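You operate a simulated robot arm through the tools that you are given. There is no shell and no other tool.

You run a simulated robot arm. Do the job below in one go: nothing can be reset, and whatever is moved stays where it is left.

## Task
The white socket strip has tripped: switch off and unplug the heater, reset the strip, restart the green-dot monitor.
Fine: lay the heater plug on the desk beside the heater.

It is judged by the outcome, as a careful person would: the job done as asked, and still so three seconds after it is handed in. It fails if anything else is knocked over, pushed out of place, dropped, spilled or broken.

## Robot
A 7-joint arm with a two-finger parallel gripper, fixed in place. Base frame: the origin is on the floor under the middle of its stand, x ahead of it, y to its left, z up. Lengths are in m, angles in rad, forces in N, time in s.
It reaches about 1.247 m from its shoulder. Its first joint turns from -2.304 to 2.304 rad. Payload 3.91 kg.
Tool frame: the origin (TCP) lies between the finger pads and is the grasp point; the fingertips stand 0.03 m ahead of it; z points along the fingers, y is the line along which they close. The gripper opens to 0.11 m. The fingers are 0.02 m wide and 0.01 m thick; the gripper's body (0.048 by 0.112 m) begins 0.055 m behind the TCP.
Orientation is told as [roll, pitch, yaw] about the base's x, y, z axes, in that order, counted from this pose: with the fingers straight down and closing along the base's y, the tool's x points along the base's -x, its y along +y and its z along -z.

## Interface
- The arm moves only by the tool move_arm. Its argument "deltas" is a list of rows, each an object of numbers (a shift or turn left out is 0, a gripper value left out holds the last): "x", "y", "z": the shift along the tool's x, y, z in units of 300 mm (1.0 is 300 mm); "ax", "ay", "az": the turn, a rotation vector about the tool's x, y, z in units of 90 degrees (1.0 is 90 degrees); "jaw": the opening in per cent of the stroke, from 0 (shut) to 100 (fully open). In form: [{"x": .., "y": .., "z": .., "ax": .., "ay": .., "az": .., "jaw": ..}, ...]. A call has 1 to 20 rows; each row is the pose to reach, as a shift and turn from the pose commanded when the call began, along the tool's axes at that moment. A call with a number of a shift or a turn outside -1 to 1 is refused whole. Each row takes 0.2 s and may step no farther than 0.05 m and 0.15 rad from the row before; otherwise, or with a gripper value out of range, the whole call is refused. Where a pose cannot be reached the arm comes as near as it can. A force on the tool above 90 N (or 10 N above the force at the start of the call, whichever is more), or a blocked arm, ends the call early, and 0.2 s more pass. The fingers move at their own pace (about 0.108 m/s each) and stop on an object; they squeeze with about 32 N. The grip force told is the motor's: it shows also when the fingers shut on nothing. Time passes only in rows, and 0.2 s behind the last, so rows that repeat a pose let the fingers close. The reply holds the time, the measured pose of the TCP, the force on the tool along the base axes, the opening and the grip force, in the units named above and with some noise, with the torque about the TCP (base axes, N m) and any sound that the robot's microphone picked up.
- Cameras (640 x 400 px; columns grow to the right, rows downward): "scene" is fixed at [0.2211, -0.4999, 1.3543]; the picture's right is [0.77, -0.64, 0.00], its down [-0.27, -0.32, -0.91] and it looks along [0.58, 0.70, -0.42] (base axes); focal length 321 px, centre (320, 200). "wrist" rides on the gripper at [0.072, 0.017, -0.103] in the tool frame; the picture's right is [-0.23, 0.97, 0.00], its down [-0.76, -0.18, -0.62] and it looks along [-0.61, -0.14, 0.78] (tool axes); focal length 222 px, centre (320, 200). There is no depth. A picture from a camera that has moved, and an enlarged one, comes with that camera's place and axes in the base frame and with its lens.
- capture(camera): a new picture of that camera. No time passes.
- inspect(camera, box): a new picture of the part [left, top, right, bottom] of that camera's present view, enlarged. No time passes.
- hand_in(): hands the job in; it is judged then, once.

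Places have to be worked out from the pictures, the camera data and where the tool is seen. Open the gripper and draw the arm clear of the work before you hand the job in, unless the task says otherwise.

The tools are called after "Emit:" by a JSON object that holds its "name" and its "arguments". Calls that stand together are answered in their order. move_arm: Moves the arm, as the interface text tells. Its arguments: {"type":"object","properties":{"deltas":{"type":"array"}},"required":["deltas"]} The other tools are called the same way: capture (camera) takes a picture; inspect (camera, box) takes an enlarged picture of a part of a camera's view; hand_in () hands the job in.

At the start:

```text
time_s: 0.0
position: [0.5281, 0.0091, 1.2425]
tool_rot: [0.0, 0.001, 0.001]
contact_force: [0.1, 0.1, 0.1]
ft_torque: [0.0, -0.02, 0.02]
opening: 0.1101
grasp_force: 0.0
```

scene: 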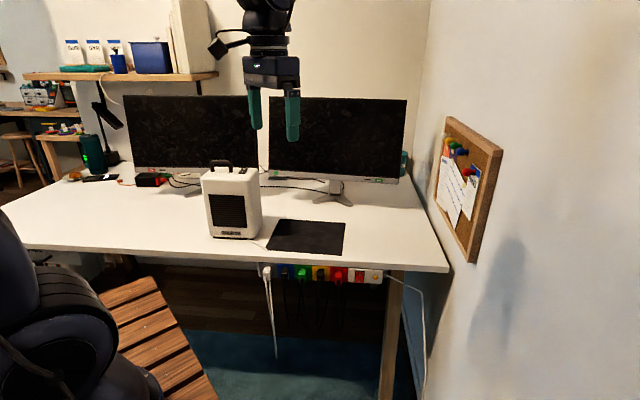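
wrist: 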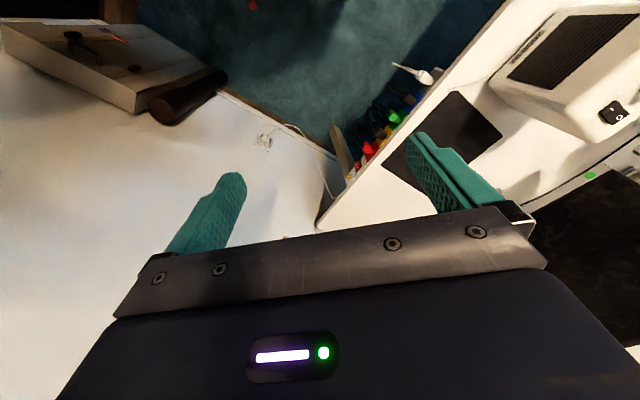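

The scene shows a desk with a heater, two monitors and a socket strip under the desk's front edge. I look closer at the strip, heater and monitors before moving.

Emit:
{"name": "inspect", "arguments": {"camera": "scene", "box": [240, 245, 400, 345]}}

Emit:
{"name": "inspect", "arguments": {"camera": "scene", "box": [180, 150, 300, 250]}}

Emit:
{"name": "inspect", "arguments": {"camera": "scene", "box": [260, 80, 420, 220]}}

Emit:
{"name": "inspect", "arguments": {"camera": "scene", "box": [60, 80, 260, 205]}}

Emit:
{"name": "inspect", "arguments": {"camera": "wrist", "box": [320, 40, 480, 140]}}

Emit:
{"name": "inspect", "arguments": {"camera": "wrist", "box": [480, 0, 640, 200]}}

```text
4.00 times, centred on (320, 295) of scene
camera zoom: at [0.2211, -0.4999, 1.3543], right [0.77, -0.64, 0.0], down [-0.27, -0.32, -0.91], along [0.58, 0.7, -0.42], focal length 1286 px, centre (320, -180)
```

zoom: 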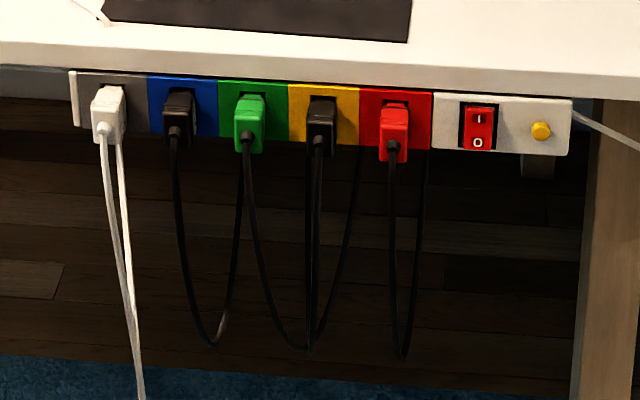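

```text
4.00 times, centred on (240, 200) of scene
camera zoom: at [0.2211, -0.4999, 1.3543], right [0.77, -0.64, 0.0], down [-0.27, -0.32, -0.91], along [0.58, 0.7, -0.42], focal length 1286 px, centre (640, 200)
```

zoom: 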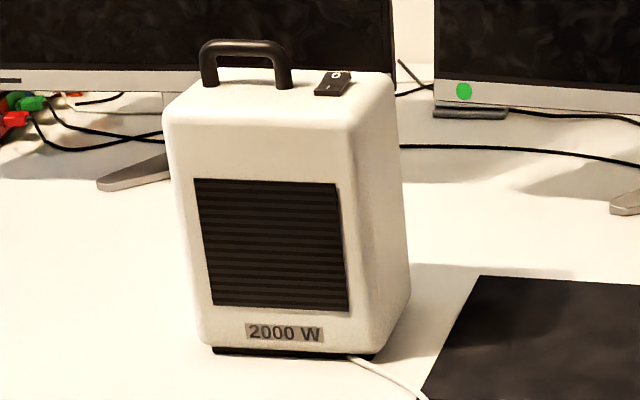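

```text
2.86 times, centred on (340, 150) of scene
camera zoom: at [0.2211, -0.4999, 1.3543], right [0.77, -0.64, 0.0], down [-0.27, -0.32, -0.91], along [0.58, 0.7, -0.42], focal length 918 px, centre (263, 343)
```

zoom: 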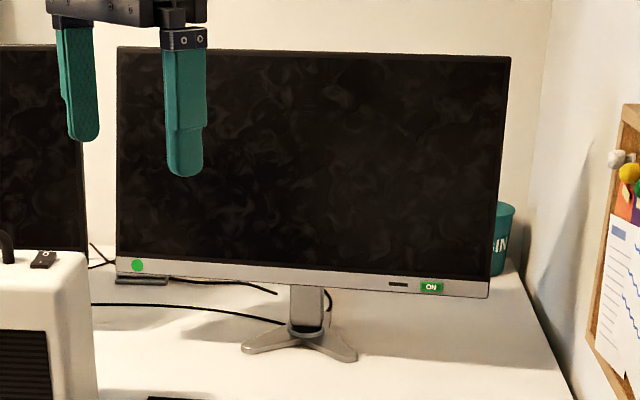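

```text
3.20 times, centred on (160, 142) of scene
camera zoom: at [0.2211, -0.4999, 1.3543], right [0.77, -0.64, 0.0], down [-0.27, -0.32, -0.91], along [0.58, 0.7, -0.42], focal length 1028 px, centre (832, 384)
```

zoom: 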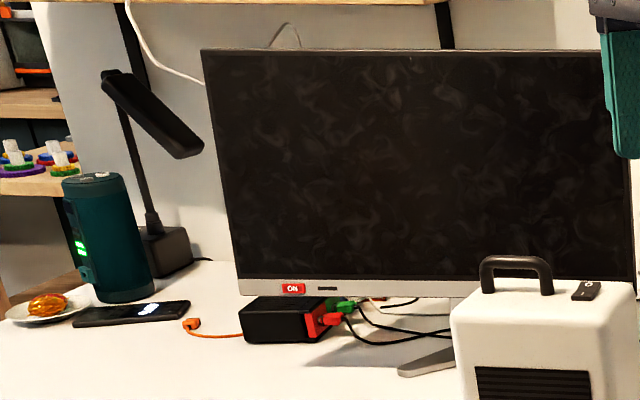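

```text
4.00 times, centred on (400, 90) of wrist
camera zoom: at [0.4565, 0.0259, 1.347], right [0.23, 0.97, 0.0], down [0.76, -0.18, 0.62], along [0.61, -0.14, -0.78], focal length 888 px, centre (0, 640)
```

zoom: 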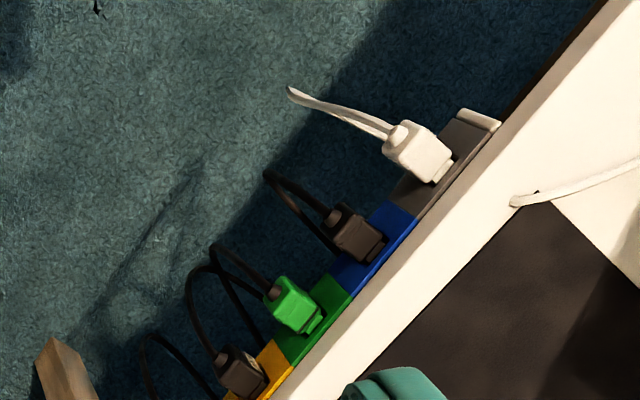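

```text
2.00 times, centred on (560, 100) of wrist
camera zoom: at [0.4565, 0.0259, 1.347], right [0.23, 0.97, 0.0], down [0.76, -0.18, 0.62], along [0.61, -0.14, -0.78], focal length 444 px, centre (-160, 400)
```

zoom: 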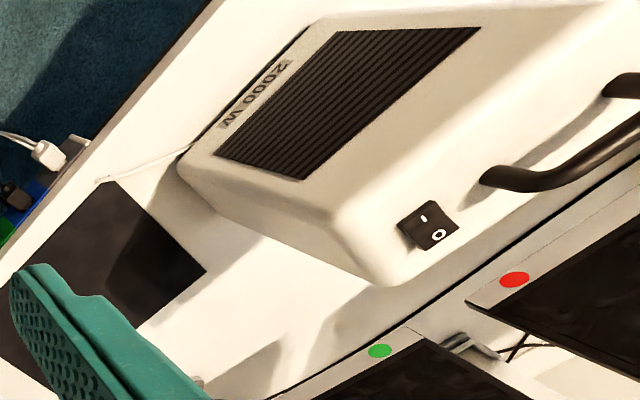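

The desk edge and strip run at about 45° (from roughly (0.63,0.26,0.71) to (0.87,0.01,0.71)), the heater rocker is near (0.67,0.44,1.0), and the green-dot monitor is on the right. I turn the wrist toward -135° yaw, so the wrist camera will sit above the gripper once it faces the strip.

Emit:
{"name": "move_arm", "arguments": {"deltas": [{"az": 0.09}, {"az": 0.18}, {"az": 0.27}, {"az": 0.36}, {"az": 0.45}, {"az": 0.54}, {"az": 0.63}, {"az": 0.72}, {"az": 0.81}, {"az": 0.9}, {"az": 0.99}]}}

```text
time_s: 2.4
position: [0.5286, 0.0089, 1.2427]
tool_rot: [0.0, 0.001, -1.556]
contact_force: [-0.1, -0.5, 0.4]
ft_torque: [-0.02, 0.02, -0.01]
opening: 0.1101
grasp_force: 0.0
```

The wrist turned freely. I continue another 46° to line up with the strip's normal.

Emit:
{"name": "move_arm", "arguments": {"deltas": [{"az": 0.09}, {"az": 0.18}, {"az": 0.27}, {"az": 0.36}, {"az": 0.45}, {"az": 0.5095}]}}

Emit:
{"name": "capture", "arguments": {"camera": "scene"}}

```text
time_s: 3.8
position: [0.5299, 0.009, 1.2425]
tool_rot: [0.0, 0.001, -2.357]
contact_force: [-0.1, 0.1, 0.9]
ft_torque: [-0.03, 0.0, 0.01]
opening: 0.1097
grasp_force: 0.0
```

```text
taken
```

scene: 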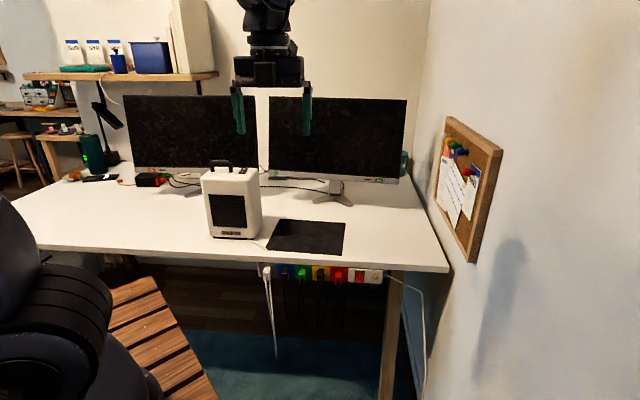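

Aligned with the strip. Now I tilt the gripper to point horizontally at the desk so that the wrist camera looks forward and down over it.

Emit:
{"name": "move_arm", "arguments": {"deltas": [{"ay": 0.09}, {"ay": 0.18}, {"ay": 0.27}, {"ay": 0.36}, {"ay": 0.45}, {"ay": 0.54}, {"ay": 0.63}, {"ay": 0.72}, {"ay": 0.81}, {"ay": 0.9}, {"ay": 0.99}]}}

Emit:
{"name": "capture", "arguments": {"camera": "scene"}}

Emit:
{"name": "capture", "arguments": {"camera": "wrist"}}

```text
time_s: 6.2
position: [0.5809, -0.0048, 1.2838]
tool_rot: [0.071, 1.553, -2.285]
contact_force: [-0.6, 0.0, 0.1]
ft_torque: [-0.01, 0.04, -0.02]
opening: 0.1097
grasp_force: 0.0
out of reach, approached as far as the arm can: row 9, 10, 11
```

```text
taken
```

scene: 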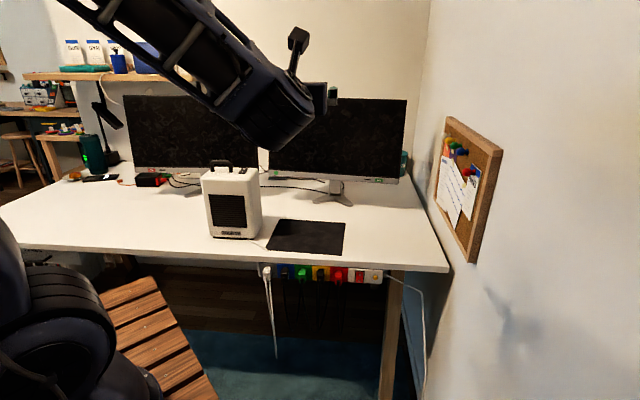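

```text
taken
camera wrist: at [0.5192, -0.0881, 1.3591], right [0.69, -0.69, -0.23], down [-0.57, -0.32, -0.75], along [0.45, 0.65, -0.62], focal length 222 px, centre (320, 200)
```

wrist: 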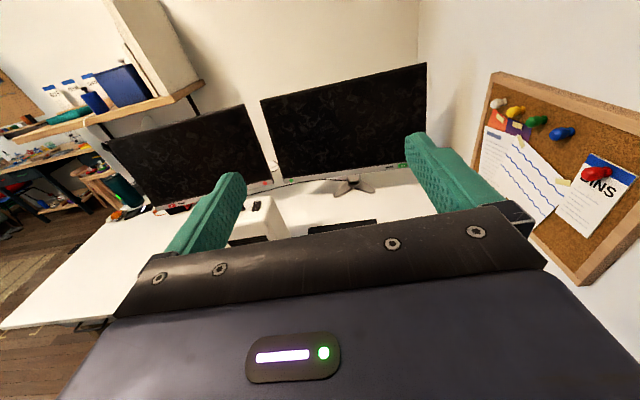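

The arm can't quite reach this tilt up here, but it should lower down. I move straight down in front of the desk, about 0.25 m outside its edge, to look at the strip.

Emit:
{"name": "move_arm", "arguments": {"deltas": [{"x": -0.15}, {"x": -0.3}, {"x": -0.45}, {"x": -0.6}, {"x": -0.75}, {"x": -0.9}]}}

Emit:
{"name": "capture", "arguments": {"camera": "scene"}}

Emit:
{"name": "capture", "arguments": {"camera": "wrist"}}

```text
time_s: 7.6
position: [0.6566, -0.0272, 1.0074]
tool_rot: [0.11, 1.557, -2.242]
contact_force: [-1.3, -0.3, 0.7]
ft_torque: [-0.04, 0.02, -0.07]
opening: 0.1098
grasp_force: 0.1
out of reach, approached as far as the arm can: row 1, 2, 3, 4, 5, 6
```

```text
taken
```

scene: 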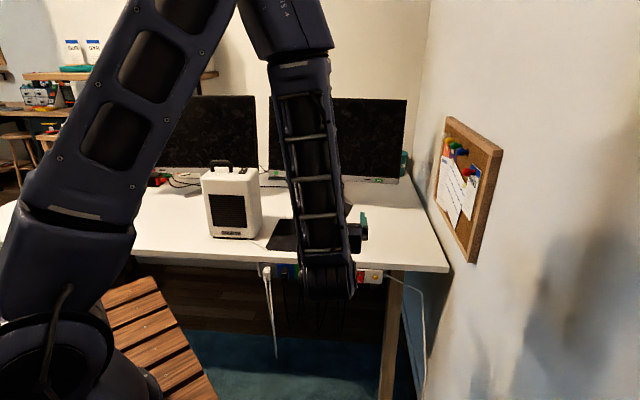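

```text
taken
camera wrist: at [0.5951, -0.1109, 1.0819], right [0.69, -0.69, -0.23], down [-0.57, -0.33, -0.75], along [0.45, 0.65, -0.62], focal length 222 px, centre (320, 200)
```

wrist: 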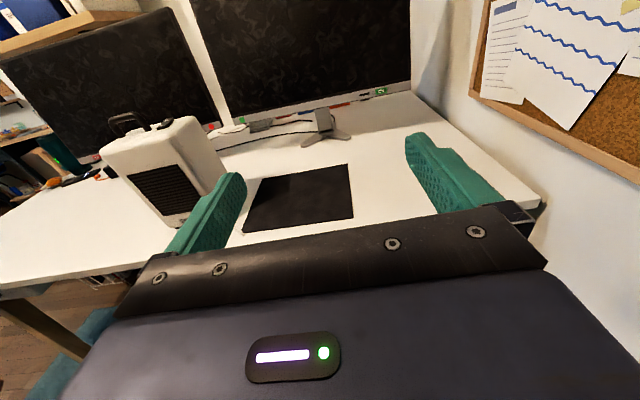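

The arm is near the near-side limit for this orientation but the view is useful. I zoom into the monitors, the heater top and the desk.

Emit:
{"name": "inspect", "arguments": {"camera": "wrist", "box": [320, 60, 440, 160]}}

Emit:
{"name": "inspect", "arguments": {"camera": "wrist", "box": [80, 90, 260, 230]}}

Emit:
{"name": "inspect", "arguments": {"camera": "wrist", "box": [190, 90, 330, 180]}}

```text
4.00 times, centred on (380, 110) of wrist
camera zoom: at [0.5951, -0.1109, 1.0819], right [0.69, -0.69, -0.23], down [-0.57, -0.33, -0.75], along [0.45, 0.65, -0.62], focal length 888 px, centre (80, 560)
```

zoom: 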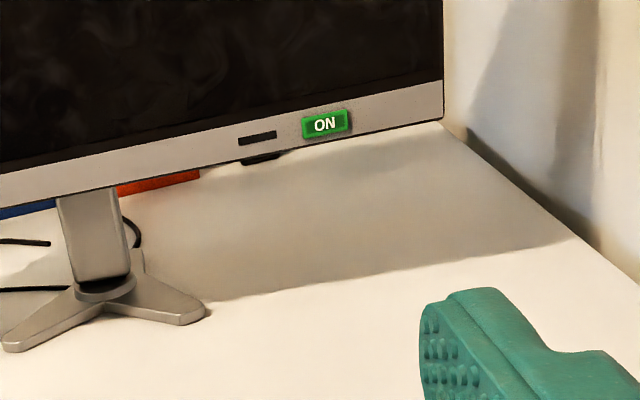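

```text
2.86 times, centred on (170, 160) of wrist
camera zoom: at [0.5951, -0.1109, 1.0819], right [0.69, -0.69, -0.23], down [-0.57, -0.33, -0.75], along [0.45, 0.65, -0.62], focal length 635 px, centre (749, 314)
```

zoom: 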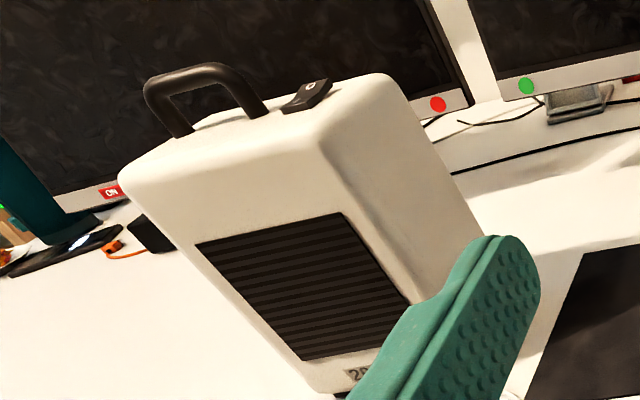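

```text
4.44 times, centred on (260, 135) of wrist
camera zoom: at [0.5951, -0.1109, 1.0819], right [0.69, -0.69, -0.23], down [-0.57, -0.33, -0.75], along [0.45, 0.65, -0.62], focal length 987 px, centre (587, 489)
```

zoom: 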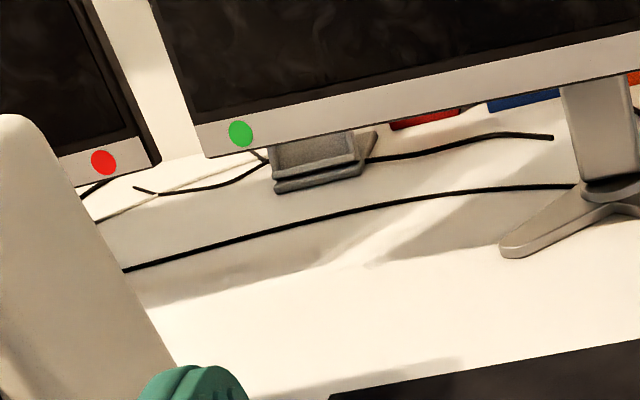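

The ON button of the green-dot monitor is at about (1.168, 0.275, 0.886), and the heater rocker's O end faces the monitors. Next I step toward the strip and lower for a close look, still clear of the desk edge.

Emit:
{"name": "move_arm", "arguments": {"deltas": [{"z": 0.11}, {"z": 0.22}, {"z": 0.33}, {"z": 0.33, "x": -0.12}, {"z": 0.33, "x": -0.24}, {"z": 0.33, "x": -0.36}, {"z": 0.33, "x": -0.48}]}}

Emit:
{"name": "capture", "arguments": {"camera": "scene"}}

Emit:
{"name": "capture", "arguments": {"camera": "wrist"}}

```text
time_s: 9.2
position: [0.7255, 0.0398, 0.8598]
tool_rot: [0.005, 1.557, -2.349]
contact_force: [0.3, 0.5, 0.2]
ft_torque: [-0.03, -0.02, -0.03]
opening: 0.1098
grasp_force: 0.0
```

```text
taken
```

scene: 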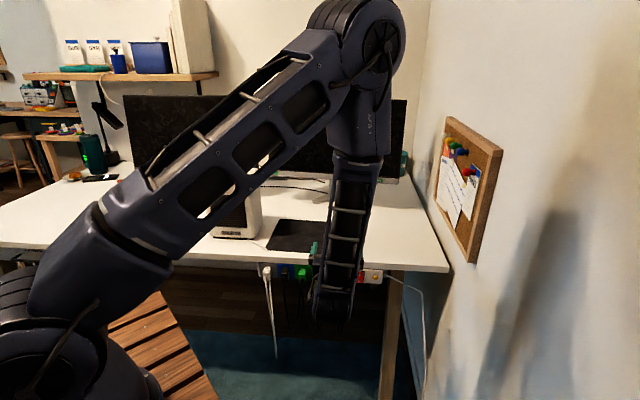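

```text
taken
camera wrist: at [0.6643, -0.0436, 0.9339], right [0.69, -0.69, -0.23], down [-0.57, -0.32, -0.75], along [0.45, 0.65, -0.62], focal length 222 px, centre (320, 200)
```

wrist: 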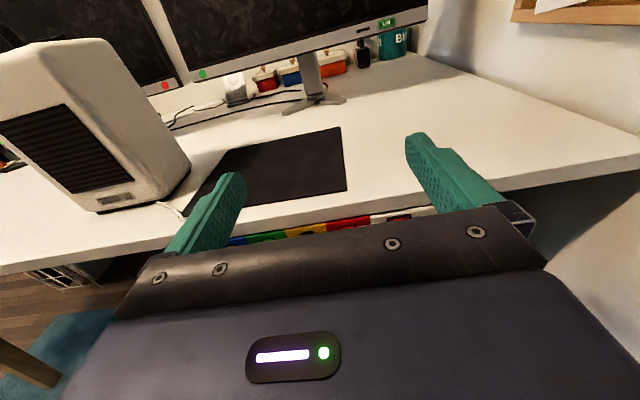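

Now the pose is reachable and I'm just outside the desk edge. I zoom with the scene camera at the strip's switch and with the wrist camera at the heater's cable and switch.

Emit:
{"name": "inspect", "arguments": {"camera": "scene", "box": [345, 255, 393, 290]}}

Emit:
{"name": "inspect", "arguments": {"camera": "scene", "box": [250, 255, 314, 295]}}

Emit:
{"name": "inspect", "arguments": {"camera": "wrist", "box": [120, 180, 240, 260]}}

Emit:
{"name": "inspect", "arguments": {"camera": "wrist", "box": [220, 200, 440, 260]}}

```text
11.43 times, centred on (369, 272) of scene
camera zoom: at [0.2211, -0.4999, 1.3543], right [0.77, -0.64, 0.0], down [-0.27, -0.32, -0.91], along [0.58, 0.7, -0.42], focal length 3673 px, centre (-240, -629)
```

zoom: 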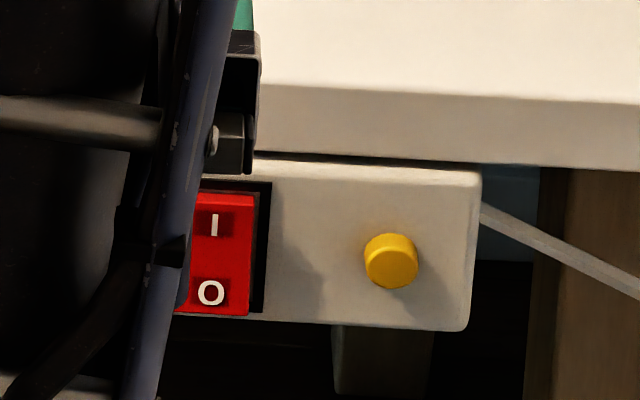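

```text
10.00 times, centred on (282, 275) of scene
camera zoom: at [0.2211, -0.4999, 1.3543], right [0.77, -0.64, 0.0], down [-0.27, -0.32, -0.91], along [0.58, 0.7, -0.42], focal length 3214 px, centre (700, -550)
```

zoom: 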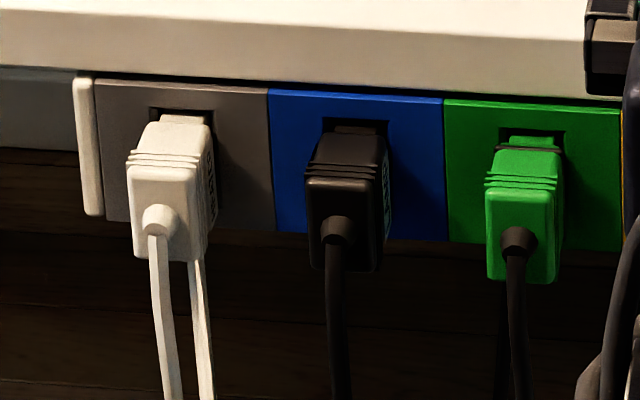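

```text
5.00 times, centred on (180, 220) of wrist
camera zoom: at [0.6643, -0.0436, 0.9339], right [0.69, -0.69, -0.23], down [-0.57, -0.32, -0.75], along [0.45, 0.65, -0.62], focal length 1111 px, centre (1020, 100)
```

zoom: 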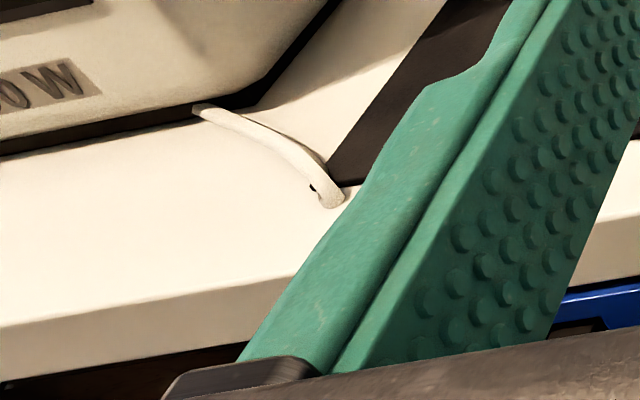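

```text
2.91 times, centred on (330, 230) of wrist
camera zoom: at [0.6643, -0.0436, 0.9339], right [0.69, -0.69, -0.23], down [-0.57, -0.32, -0.75], along [0.45, 0.65, -0.62], focal length 646 px, centre (291, 113)
```

zoom: 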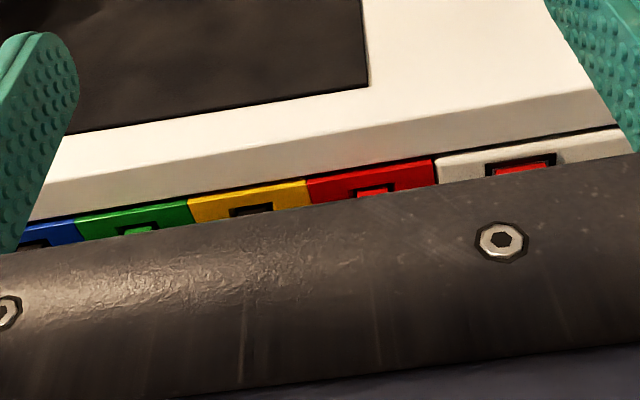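

The yellow breaker button on the strip is popped out, and the heater cable runs through a hole near the desk edge and hangs in a loop to the white plug. First the heater switch: I rise straight up and swing the gripper to point down, shutting the fingers.

Emit:
{"name": "move_arm", "arguments": {"deltas": [{"x": 0.16}, {"x": 0.32}, {"x": 0.48}, {"x": 0.64}, {"x": 0.8}, {"x": 0.96}, {"x": 0.96, "ay": -0.09}, {"x": 0.96, "ay": -0.18}, {"x": 0.96, "ay": -0.27}, {"x": 0.96, "ay": -0.36}, {"x": 0.96, "ay": -0.45}, {"x": 0.96, "ay": -0.54}, {"x": 0.96, "ay": -0.63}, {"x": 0.96, "ay": -0.72}, {"x": 0.96, "ay": -0.81}, {"x": 0.96, "ay": -0.9}, {"x": 0.96, "ay": -0.99, "jaw": 0}, {"x": 0.96, "ay": -0.99, "jaw": 0}, {"x": 0.96, "ay": -0.99, "jaw": 0}]}}

Emit:
{"name": "capture", "arguments": {"camera": "scene"}}

Emit:
{"name": "capture", "arguments": {"camera": "wrist"}}

```text
time_s: 13.2
position: [0.7298, 0.0414, 1.1476]
tool_rot: [-0.001, 0.0, -2.355]
contact_force: [-0.1, -0.6, -0.2]
ft_torque: [-0.03, -0.02, 0.0]
opening: 0.0
grasp_force: 31.8
```

```text
taken
```

scene: 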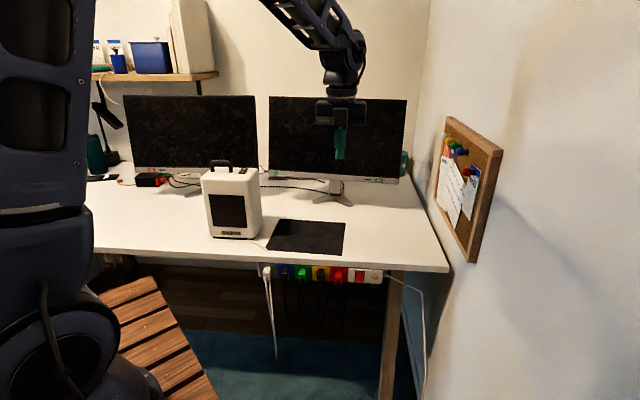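

```text
taken
camera wrist: at [0.7917, 0.0824, 1.2521], right [0.53, -0.85, 0.0], down [-0.66, -0.41, 0.62], along [-0.53, -0.33, -0.78], focal length 222 px, centre (320, 200)
```

wrist: 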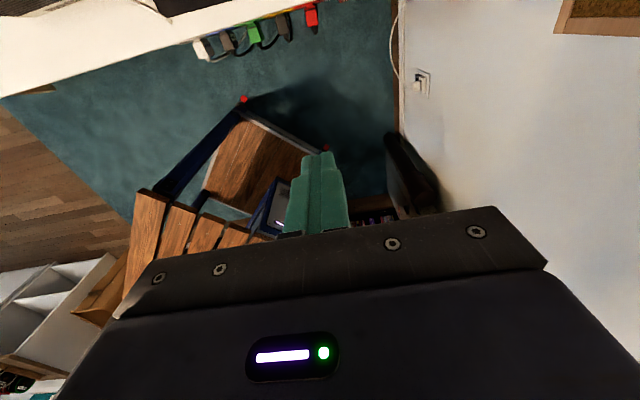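

Gripper is vertical with the fingers shut. I move over to above the heater's rocker at a safe height (fingertips at z≈1.12, handle top ≈1.03).

Emit:
{"name": "move_arm", "arguments": {"deltas": [{"x": 0.0875, "y": -0.12}, {"x": 0.175, "y": -0.24}, {"x": 0.2625, "y": -0.36}, {"x": 0.35, "y": -0.48}, {"x": 0.4375, "y": -0.6}, {"x": 0.525, "y": -0.72}, {"x": 0.6125, "y": -0.84}, {"x": 0.7, "y": -0.96}]}}

Emit:
{"name": "capture", "arguments": {"camera": "wrist"}}

Emit:
{"name": "capture", "arguments": {"camera": "scene"}}

```text
time_s: 15.0
position: [0.6736, 0.3929, 1.1484]
tool_rot: [-0.001, 0.001, -2.358]
contact_force: [-0.2, -1.7, 0.8]
ft_torque: [0.07, 0.05, 0.02]
opening: 0.0
grasp_force: 32.5
```

```text
taken
camera wrist: at [0.7364, 0.4332, 1.2526], right [0.53, -0.85, 0.0], down [-0.66, -0.41, 0.62], along [-0.53, -0.33, -0.78], focal length 222 px, centre (320, 200)
```

wrist: 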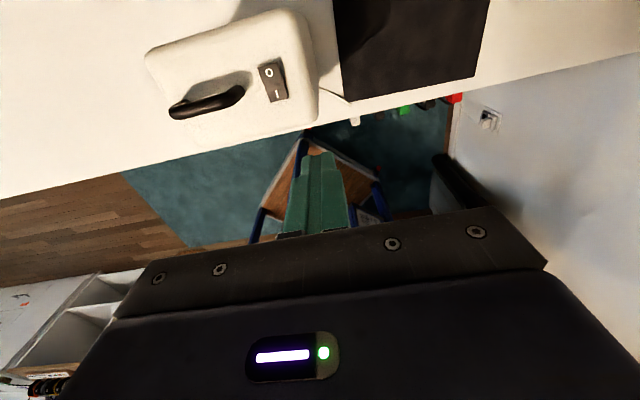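

```text
taken
```

scene: 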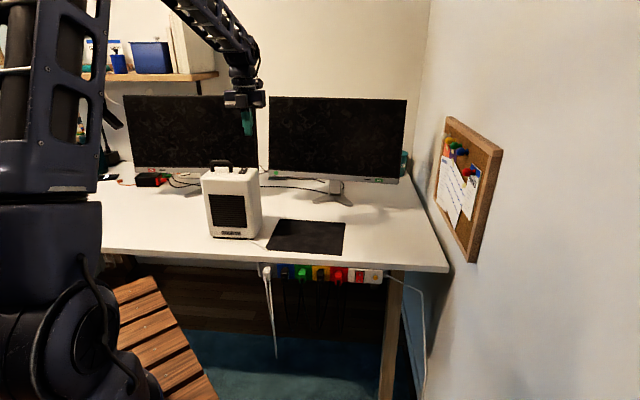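

The rocker shows in the wrist view with O on the monitor side. I zoom in to locate its O end.

Emit:
{"name": "inspect", "arguments": {"camera": "wrist", "box": [233, 52, 313, 112]}}

Emit:
{"name": "inspect", "arguments": {"camera": "scene", "box": [200, 150, 264, 190]}}

```text
6.67 times, centred on (273, 82) of wrist
camera zoom: at [0.7364, 0.4332, 1.2526], right [0.53, -0.85, 0.0], down [-0.66, -0.41, 0.62], along [-0.53, -0.33, -0.78], focal length 1481 px, centre (633, 987)
```

zoom: 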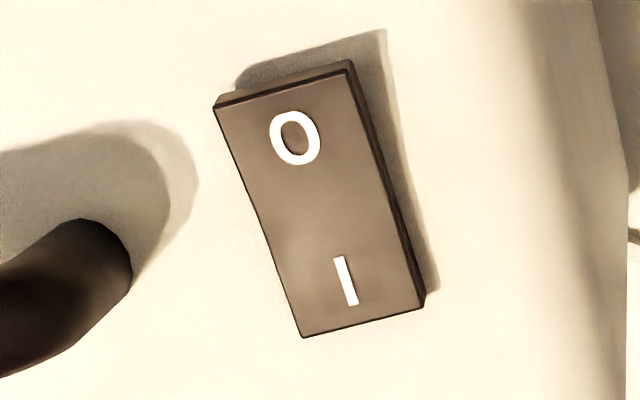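

```text
10.00 times, centred on (232, 170) of scene
camera zoom: at [0.2211, -0.4999, 1.3543], right [0.77, -0.64, 0.0], down [-0.27, -0.32, -0.91], along [0.58, 0.7, -0.42], focal length 3214 px, centre (1200, 500)
```

zoom: 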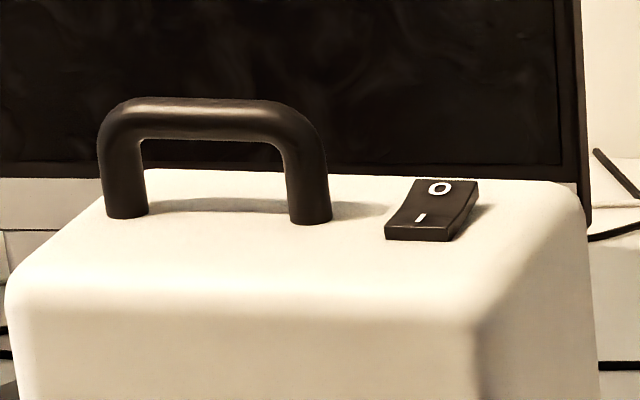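

The rocker is pressed at I and its O end is raised, at about (0.677,0.456,0.995). I move the shut fingers above the outer part of the O end and lower to just above it.

Emit:
{"name": "move_arm", "arguments": {"deltas": [{"x": 0.089, "y": -0.069}, {"x": 0.178, "y": -0.138}, {"x": 0.178, "y": -0.138, "z": 0.15}, {"x": 0.178, "y": -0.138, "z": 0.29}]}}

Emit:
{"name": "inspect", "arguments": {"camera": "scene", "box": [200, 130, 296, 190]}}

Emit:
{"name": "capture", "arguments": {"camera": "wrist"}}

```text
time_s: 16.0
position: [0.6826, 0.4593, 1.0604]
tool_rot: [-0.001, 0.002, -2.355]
contact_force: [-0.5, 0.1, 1.2]
ft_torque: [0.02, 0.0, 0.0]
opening: 0.0
grasp_force: 31.8
```

```text
6.67 times, centred on (248, 160) of scene
camera zoom: at [0.2211, -0.4999, 1.3543], right [0.77, -0.64, 0.0], down [-0.27, -0.32, -0.91], along [0.58, 0.7, -0.42], focal length 2143 px, centre (800, 467)
```

zoom: 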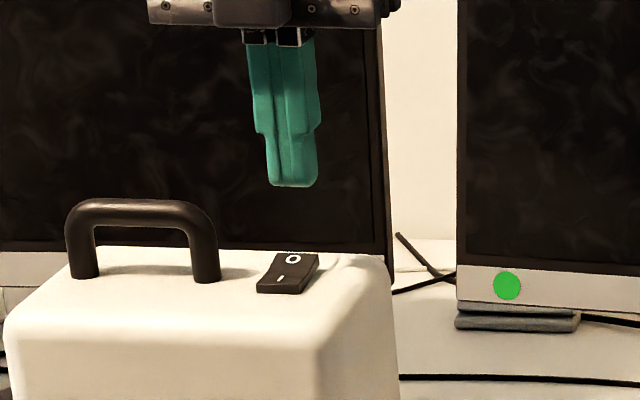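

```text
taken
camera wrist: at [0.7452, 0.4989, 1.1645], right [0.53, -0.85, 0.0], down [-0.66, -0.41, 0.62], along [-0.53, -0.33, -0.78], focal length 222 px, centre (320, 200)
```

wrist: 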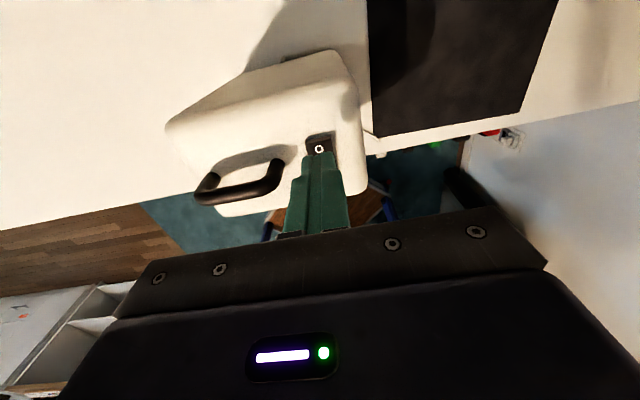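

The tip is lined up over the O end. I lower gently in small steps to press it.

Emit:
{"name": "move_arm", "arguments": {"deltas": [{"z": 0.06}, {"z": 0.1}, {"z": 0.12}, {"z": 0.13}, {"z": 0.14}]}}

Emit:
{"name": "inspect", "arguments": {"camera": "scene", "box": [200, 130, 296, 190]}}

```text
time_s: 17.2
position: [0.6827, 0.4602, 1.0215]
tool_rot: [0.0, 0.004, -2.356]
contact_force: [-3.5, -5.4, 30.7]
ft_torque: [-0.36, 0.31, 0.0]
opening: 0.0
grasp_force: 31.8
heard: click
```

```text
6.67 times, centred on (248, 160) of scene
camera zoom: at [0.2211, -0.4999, 1.3543], right [0.77, -0.64, 0.0], down [-0.27, -0.32, -0.91], along [0.58, 0.7, -0.42], focal length 2143 px, centre (800, 467)
```

zoom: 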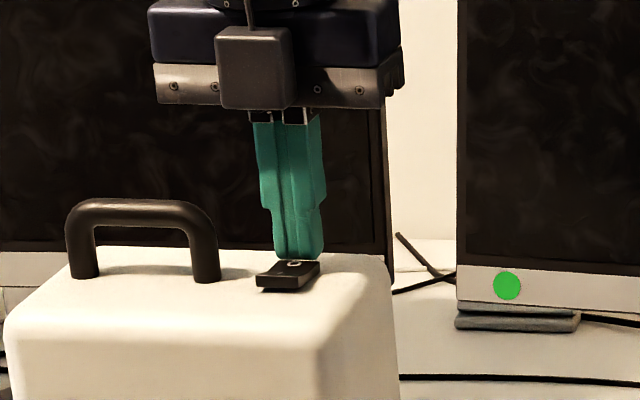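

A click was heard and the rocker appears to have flipped. I raise the fingers back up and check it.

Emit:
{"name": "move_arm", "arguments": {"deltas": [{"z": -0.1}, {"z": -0.2}, {"z": -0.35}]}}

Emit:
{"name": "inspect", "arguments": {"camera": "scene", "box": [200, 150, 264, 190]}}

Emit:
{"name": "inspect", "arguments": {"camera": "wrist", "box": [270, 80, 370, 160]}}

```text
time_s: 18.0
position: [0.6819, 0.4614, 1.1244]
tool_rot: [0.001, -0.001, -2.354]
contact_force: [-0.4, 1.1, 0.4]
ft_torque: [-0.01, 0.01, 0.02]
opening: 0.0003
grasp_force: 32.4
```

```text
10.00 times, centred on (232, 170) of scene
camera zoom: at [0.2211, -0.4999, 1.3543], right [0.77, -0.64, 0.0], down [-0.27, -0.32, -0.91], along [0.58, 0.7, -0.42], focal length 3214 px, centre (1200, 500)
```

zoom: 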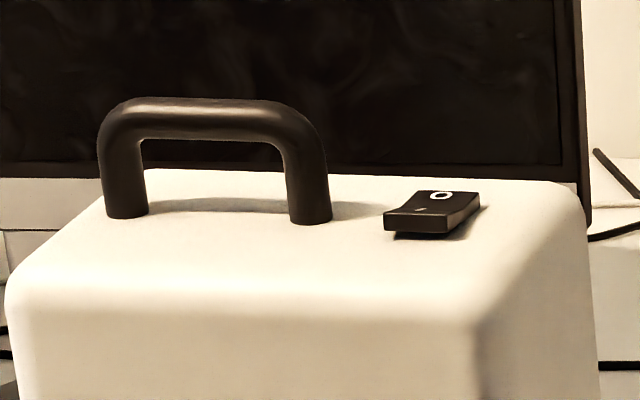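

```text
5.00 times, centred on (320, 120) of wrist
camera zoom: at [0.7457, 0.5009, 1.228], right [0.53, -0.85, 0.0], down [-0.66, -0.41, 0.62], along [-0.53, -0.33, -0.78], focal length 1111 px, centre (320, 600)
```

zoom: 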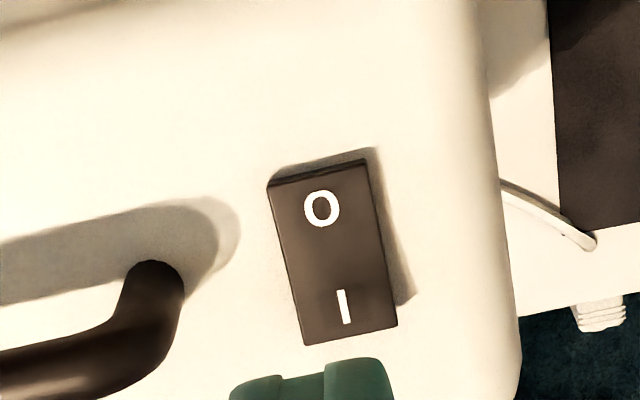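

The rocker now sits with O pressed and I raised, so the heater is off. Next I retreat outward past the desk edge and lower, fingers down, to just outside and above the white plug (about (0.627,0.262,0.711)).

Emit:
{"name": "move_arm", "arguments": {"deltas": [{"x": -0.138, "y": 0.057}, {"x": -0.276, "y": 0.113}, {"x": -0.414, "y": 0.17}, {"x": -0.551, "y": 0.227}, {"x": -0.689, "y": 0.283}, {"x": -0.827, "y": 0.34}, {"x": -0.827, "y": 0.34, "z": 0.14}, {"x": -0.827, "y": 0.34, "z": 0.28}, {"x": -0.827, "y": 0.34, "z": 0.42}, {"x": -0.827, "y": 0.34, "z": 0.56, "jaw": 45}, {"x": -0.827, "y": 0.34, "z": 0.7, "jaw": 45}]}}

Emit:
{"name": "capture", "arguments": {"camera": "wrist"}}

Emit:
{"name": "capture", "arguments": {"camera": "scene"}}

```text
time_s: 20.4
position: [0.5797, 0.2124, 0.9126]
tool_rot: [0.0, 0.0, -2.357]
contact_force: [1.1, 1.2, -0.4]
ft_torque: [0.01, -0.01, 0.04]
opening: 0.0494
grasp_force: 0.0
```

```text
taken
camera wrist: at [0.6417, 0.2527, 1.018], right [0.53, -0.85, 0.0], down [-0.66, -0.41, 0.62], along [-0.53, -0.33, -0.78], focal length 222 px, centre (320, 200)
```

wrist: 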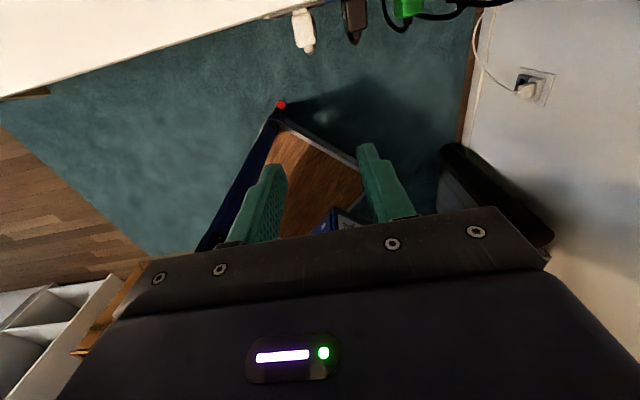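

```text
taken
```

scene: 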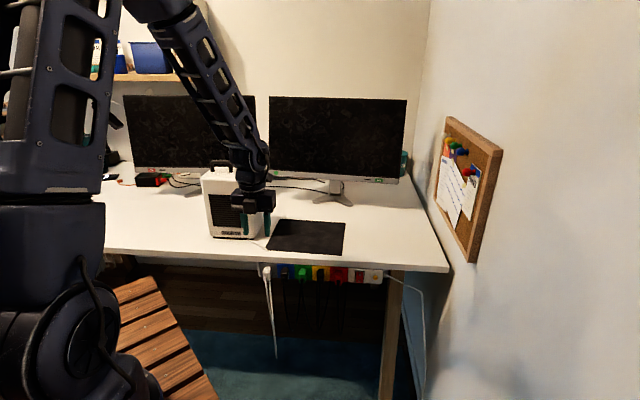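

The plug is visible at the top of the wrist view. I zoom in on it from both cameras for a precise fix.

Emit:
{"name": "inspect", "arguments": {"camera": "wrist", "box": [260, 0, 380, 75]}}

Emit:
{"name": "inspect", "arguments": {"camera": "scene", "box": [250, 255, 314, 295]}}

```text
5.33 times, centred on (320, 38) of wrist
camera zoom: at [0.6417, 0.2527, 1.018], right [0.53, -0.85, 0.0], down [-0.66, -0.41, 0.62], along [-0.53, -0.33, -0.78], focal length 1185 px, centre (320, 1067)
```

zoom: 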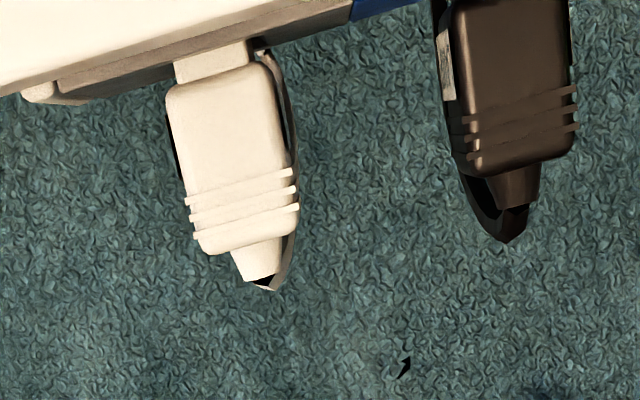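

```text
10.00 times, centred on (282, 275) of scene
camera zoom: at [0.2211, -0.4999, 1.3543], right [0.77, -0.64, 0.0], down [-0.27, -0.32, -0.91], along [0.58, 0.7, -0.42], focal length 3214 px, centre (700, -550)
```

zoom: 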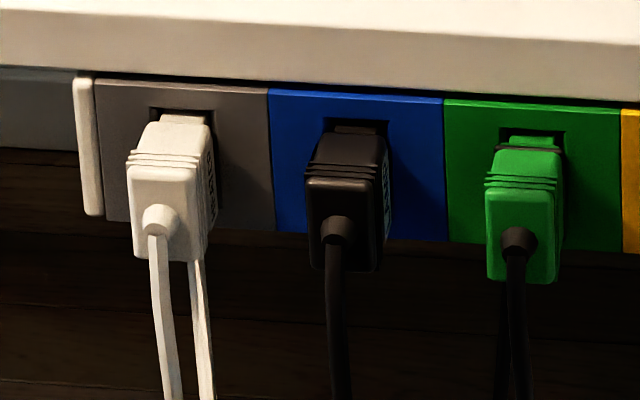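

The plug body is centred about u≈0.257, n≈0.63 (in strip axes), top at z≈0.715, and is about 21 mm wide. I move over it with the jaw at 38% and lower until the tips are just above it.

Emit:
{"name": "move_arm", "arguments": {"deltas": [{"x": 0.11, "y": -0.005, "jaw": 38}, {"x": 0.2233, "y": -0.009, "jaw": 38}, {"x": 0.2233, "y": -0.009, "z": 0.13, "jaw": 38}, {"x": 0.2233, "y": -0.009, "z": 0.26, "jaw": 38}, {"x": 0.2233, "y": -0.009, "z": 0.39, "jaw": 38}, {"x": 0.2233, "y": -0.009, "z": 0.5, "jaw": 38}]}}

Emit:
{"name": "capture", "arguments": {"camera": "wrist"}}

Emit:
{"name": "inspect", "arguments": {"camera": "scene", "box": [234, 230, 330, 290]}}

Emit:
{"name": "inspect", "arguments": {"camera": "wrist", "box": [240, 80, 400, 180]}}

```text
time_s: 21.8
position: [0.6224, 0.2629, 0.7629]
tool_rot: [-0.001, 0.001, -2.356]
contact_force: [0.1, 0.1, -0.1]
ft_torque: [0.01, 0.02, 0.01]
opening: 0.0418
grasp_force: 0.0
```

```text
taken
camera wrist: at [0.6853, 0.303, 0.8673], right [0.53, -0.85, 0.0], down [-0.66, -0.41, 0.62], along [-0.53, -0.33, -0.78], focal length 222 px, centre (320, 200)
```

wrist: 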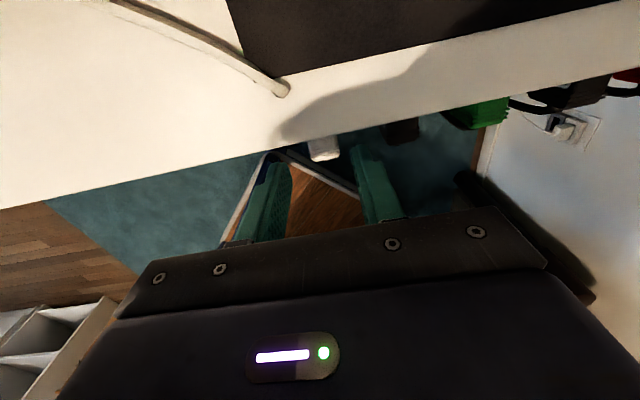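

```text
6.67 times, centred on (282, 260) of scene
camera zoom: at [0.2211, -0.4999, 1.3543], right [0.77, -0.64, 0.0], down [-0.27, -0.32, -0.91], along [0.58, 0.7, -0.42], focal length 2143 px, centre (573, -200)
```

zoom: 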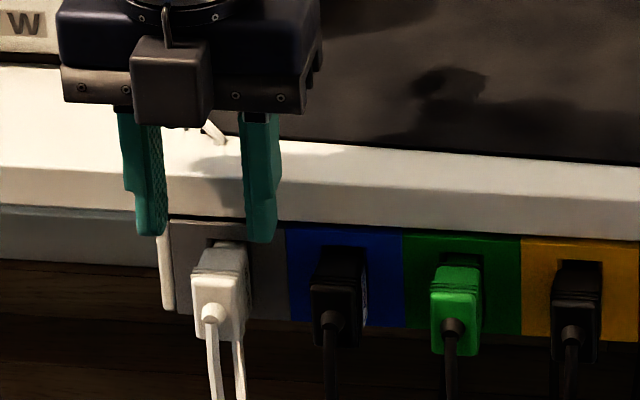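

```text
4.00 times, centred on (320, 130) of wrist
camera zoom: at [0.6853, 0.303, 0.8673], right [0.53, -0.85, 0.0], down [-0.66, -0.41, 0.62], along [-0.53, -0.33, -0.78], focal length 888 px, centre (320, 480)
```

zoom: 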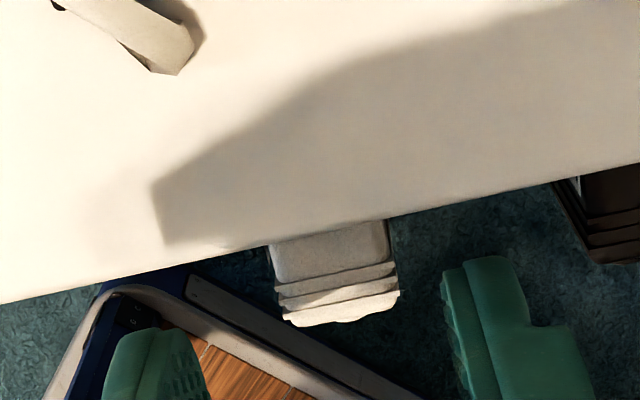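

The plug sits about 3 mm to the right of the finger centre, so I shift by that, lower until the tips reach the plug's underside level, and close.

Emit:
{"name": "move_arm", "arguments": {"deltas": [{"y": 0.011}, {"y": 0.011, "z": 0.08}, {"y": 0.011, "z": 0.15}, {"y": 0.011, "z": 0.15, "jaw": 0}, {"y": 0.011, "z": 0.15, "jaw": 0}, {"y": 0.011, "z": 0.15, "jaw": 0}]}}

Emit:
{"name": "inspect", "arguments": {"camera": "scene", "box": [234, 230, 330, 290]}}

Emit:
{"name": "inspect", "arguments": {"camera": "wrist", "box": [240, 110, 400, 210]}}

```text
time_s: 23.2
position: [0.6255, 0.2615, 0.7191]
tool_rot: [-0.001, -0.003, -2.353]
contact_force: [-18.2, 19.5, -7.5]
ft_torque: [0.4, 0.25, -0.07]
opening: 0.021
grasp_force: 31.3
```

```text
6.67 times, centred on (282, 260) of scene
camera zoom: at [0.2211, -0.4999, 1.3543], right [0.77, -0.64, 0.0], down [-0.27, -0.32, -0.91], along [0.58, 0.7, -0.42], focal length 2143 px, centre (573, -200)
```

zoom: 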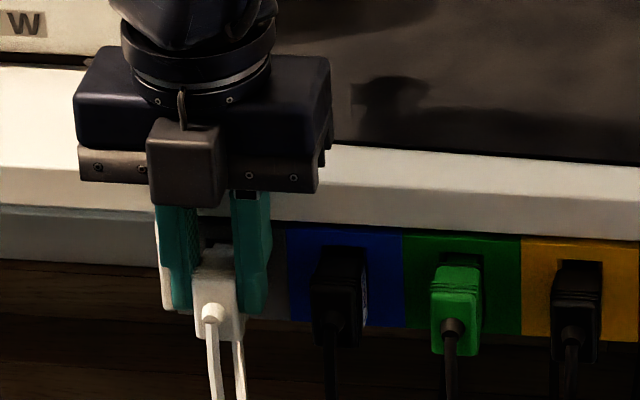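

```text
4.00 times, centred on (320, 160) of wrist
camera zoom: at [0.6885, 0.3021, 0.8233], right [0.53, -0.85, 0.0], down [-0.66, -0.41, 0.62], along [-0.53, -0.33, -0.78], focal length 888 px, centre (320, 360)
```

zoom: 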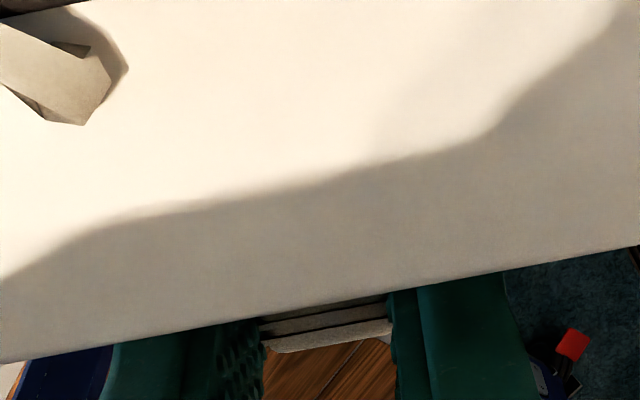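

The fingers hold the plug (21 mm opening, full squeeze). I pull it straight out of the socket along the strip's normal, in small steps.

Emit:
{"name": "move_arm", "arguments": {"deltas": [{"y": -0.003}, {"x": -0.02, "y": -0.003}, {"x": -0.04, "y": -0.003}, {"x": -0.06, "y": -0.003}, {"x": -0.09, "y": -0.003}, {"x": -0.12, "y": -0.003}, {"x": -0.16, "y": -0.003}, {"x": -0.2, "y": -0.003}]}}

Emit:
{"name": "inspect", "arguments": {"camera": "scene", "box": [234, 230, 330, 290]}}

Emit:
{"name": "capture", "arguments": {"camera": "wrist"}}

```text
time_s: 25.0
position: [0.5838, 0.22, 0.719]
tool_rot: [-0.001, -0.001, -2.357]
contact_force: [0.5, 0.3, 0.3]
ft_torque: [-0.04, 0.02, 0.01]
opening: 0.0211
grasp_force: 32.0
```

```text
6.67 times, centred on (282, 260) of scene
camera zoom: at [0.2211, -0.4999, 1.3543], right [0.77, -0.64, 0.0], down [-0.27, -0.32, -0.91], along [0.58, 0.7, -0.42], focal length 2143 px, centre (573, -200)
```

zoom: 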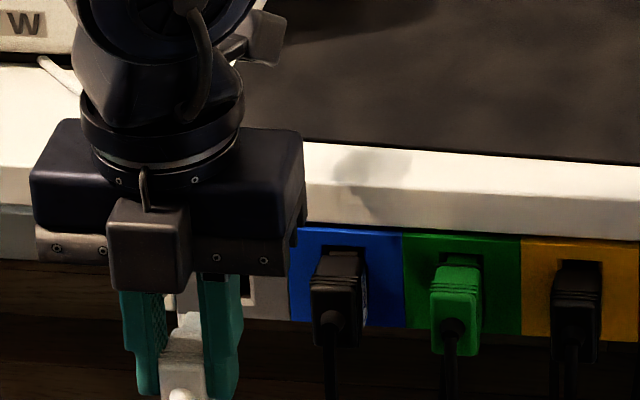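

```text
taken
camera wrist: at [0.6457, 0.2593, 0.8223], right [0.53, -0.85, 0.0], down [-0.66, -0.41, 0.62], along [-0.53, -0.33, -0.78], focal length 222 px, centre (320, 200)
```

wrist: 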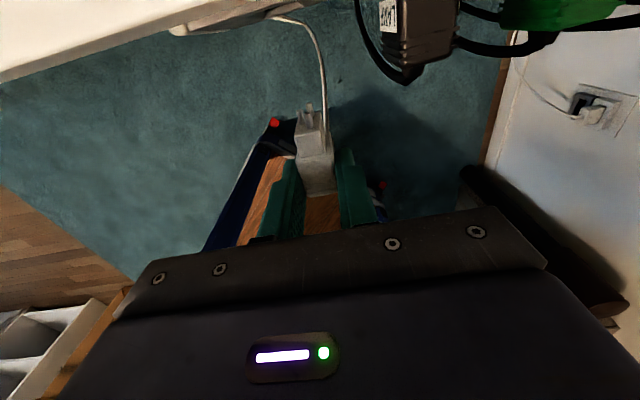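

The plug is out of the socket and held. I lift it clear of the desk height and start carrying it left, in front of the heater.

Emit:
{"name": "move_arm", "arguments": {"deltas": [{"x": -0.03, "z": -0.1}, {"x": -0.03, "z": -0.23}, {"x": -0.03, "z": -0.36}, {"x": -0.03, "z": -0.48}, {"x": -0.03, "y": -0.12, "z": -0.48}, {"x": -0.03, "y": -0.25, "z": -0.48}, {"x": -0.03, "y": -0.38, "z": -0.48}, {"x": -0.03, "y": -0.51, "z": -0.48}, {"x": -0.03, "y": -0.64, "z": -0.48}]}}

Emit:
{"name": "capture", "arguments": {"camera": "scene"}}

Emit:
{"name": "capture", "arguments": {"camera": "wrist"}}

```text
time_s: 27.0
position: [0.4411, 0.3495, 0.8639]
tool_rot: [0.001, 0.0, -2.356]
contact_force: [-0.7, -0.3, -0.8]
ft_torque: [0.02, 0.02, 0.0]
opening: 0.0208
grasp_force: 31.6
```

```text
taken
```

scene: 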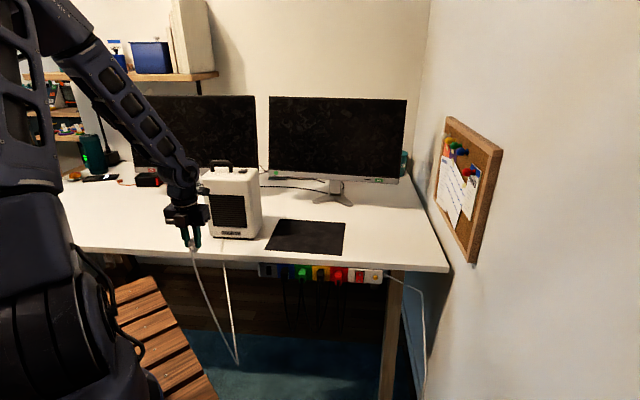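

```text
taken
camera wrist: at [0.5042, 0.3895, 0.9671], right [0.53, -0.85, 0.0], down [-0.66, -0.41, 0.62], along [-0.53, -0.33, -0.78], focal length 222 px, centre (320, 200)
```

wrist: 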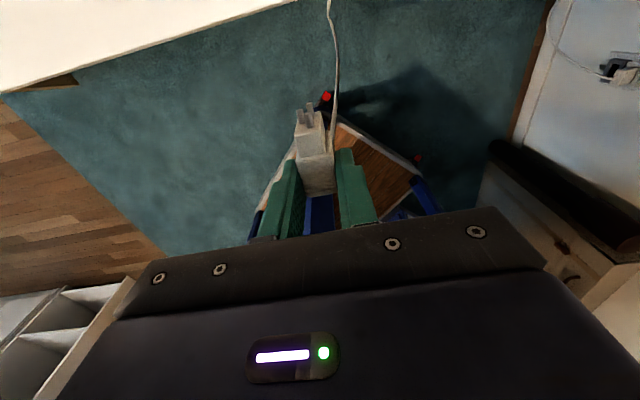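

The cable follows freely with slack. I continue left past the heater, then forward over the open desk on its left side.

Emit:
{"name": "move_arm", "arguments": {"deltas": [{"y": -0.125}, {"y": -0.25}, {"y": -0.375}, {"y": -0.5}, {"x": 0.13, "y": -0.5}, {"x": 0.27, "y": -0.5}, {"x": 0.41, "y": -0.5}, {"x": 0.55, "y": -0.5}, {"x": 0.69, "y": -0.5}, {"x": 0.8, "y": -0.5}, {"x": 0.87, "y": -0.5}]}}

Emit:
{"name": "capture", "arguments": {"camera": "scene"}}

Emit:
{"name": "capture", "arguments": {"camera": "wrist"}}

```text
time_s: 29.4
position: [0.5189, 0.6389, 0.8636]
tool_rot: [0.0, 0.001, -2.354]
contact_force: [0.3, 0.1, 0.0]
ft_torque: [-0.02, 0.0, 0.0]
opening: 0.0209
grasp_force: 32.1
```

```text
taken
```

scene: 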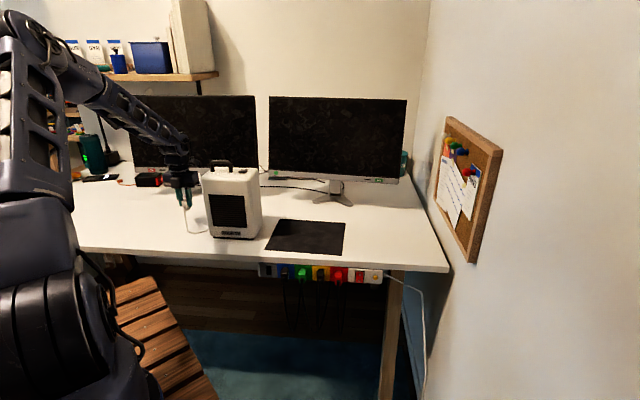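

```text
taken
camera wrist: at [0.5815, 0.6791, 0.9672], right [0.53, -0.85, 0.0], down [-0.66, -0.41, 0.62], along [-0.53, -0.33, -0.78], focal length 222 px, centre (320, 200)
```

wrist: 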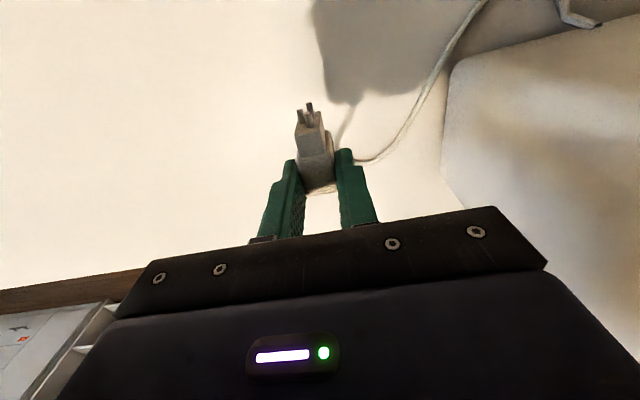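

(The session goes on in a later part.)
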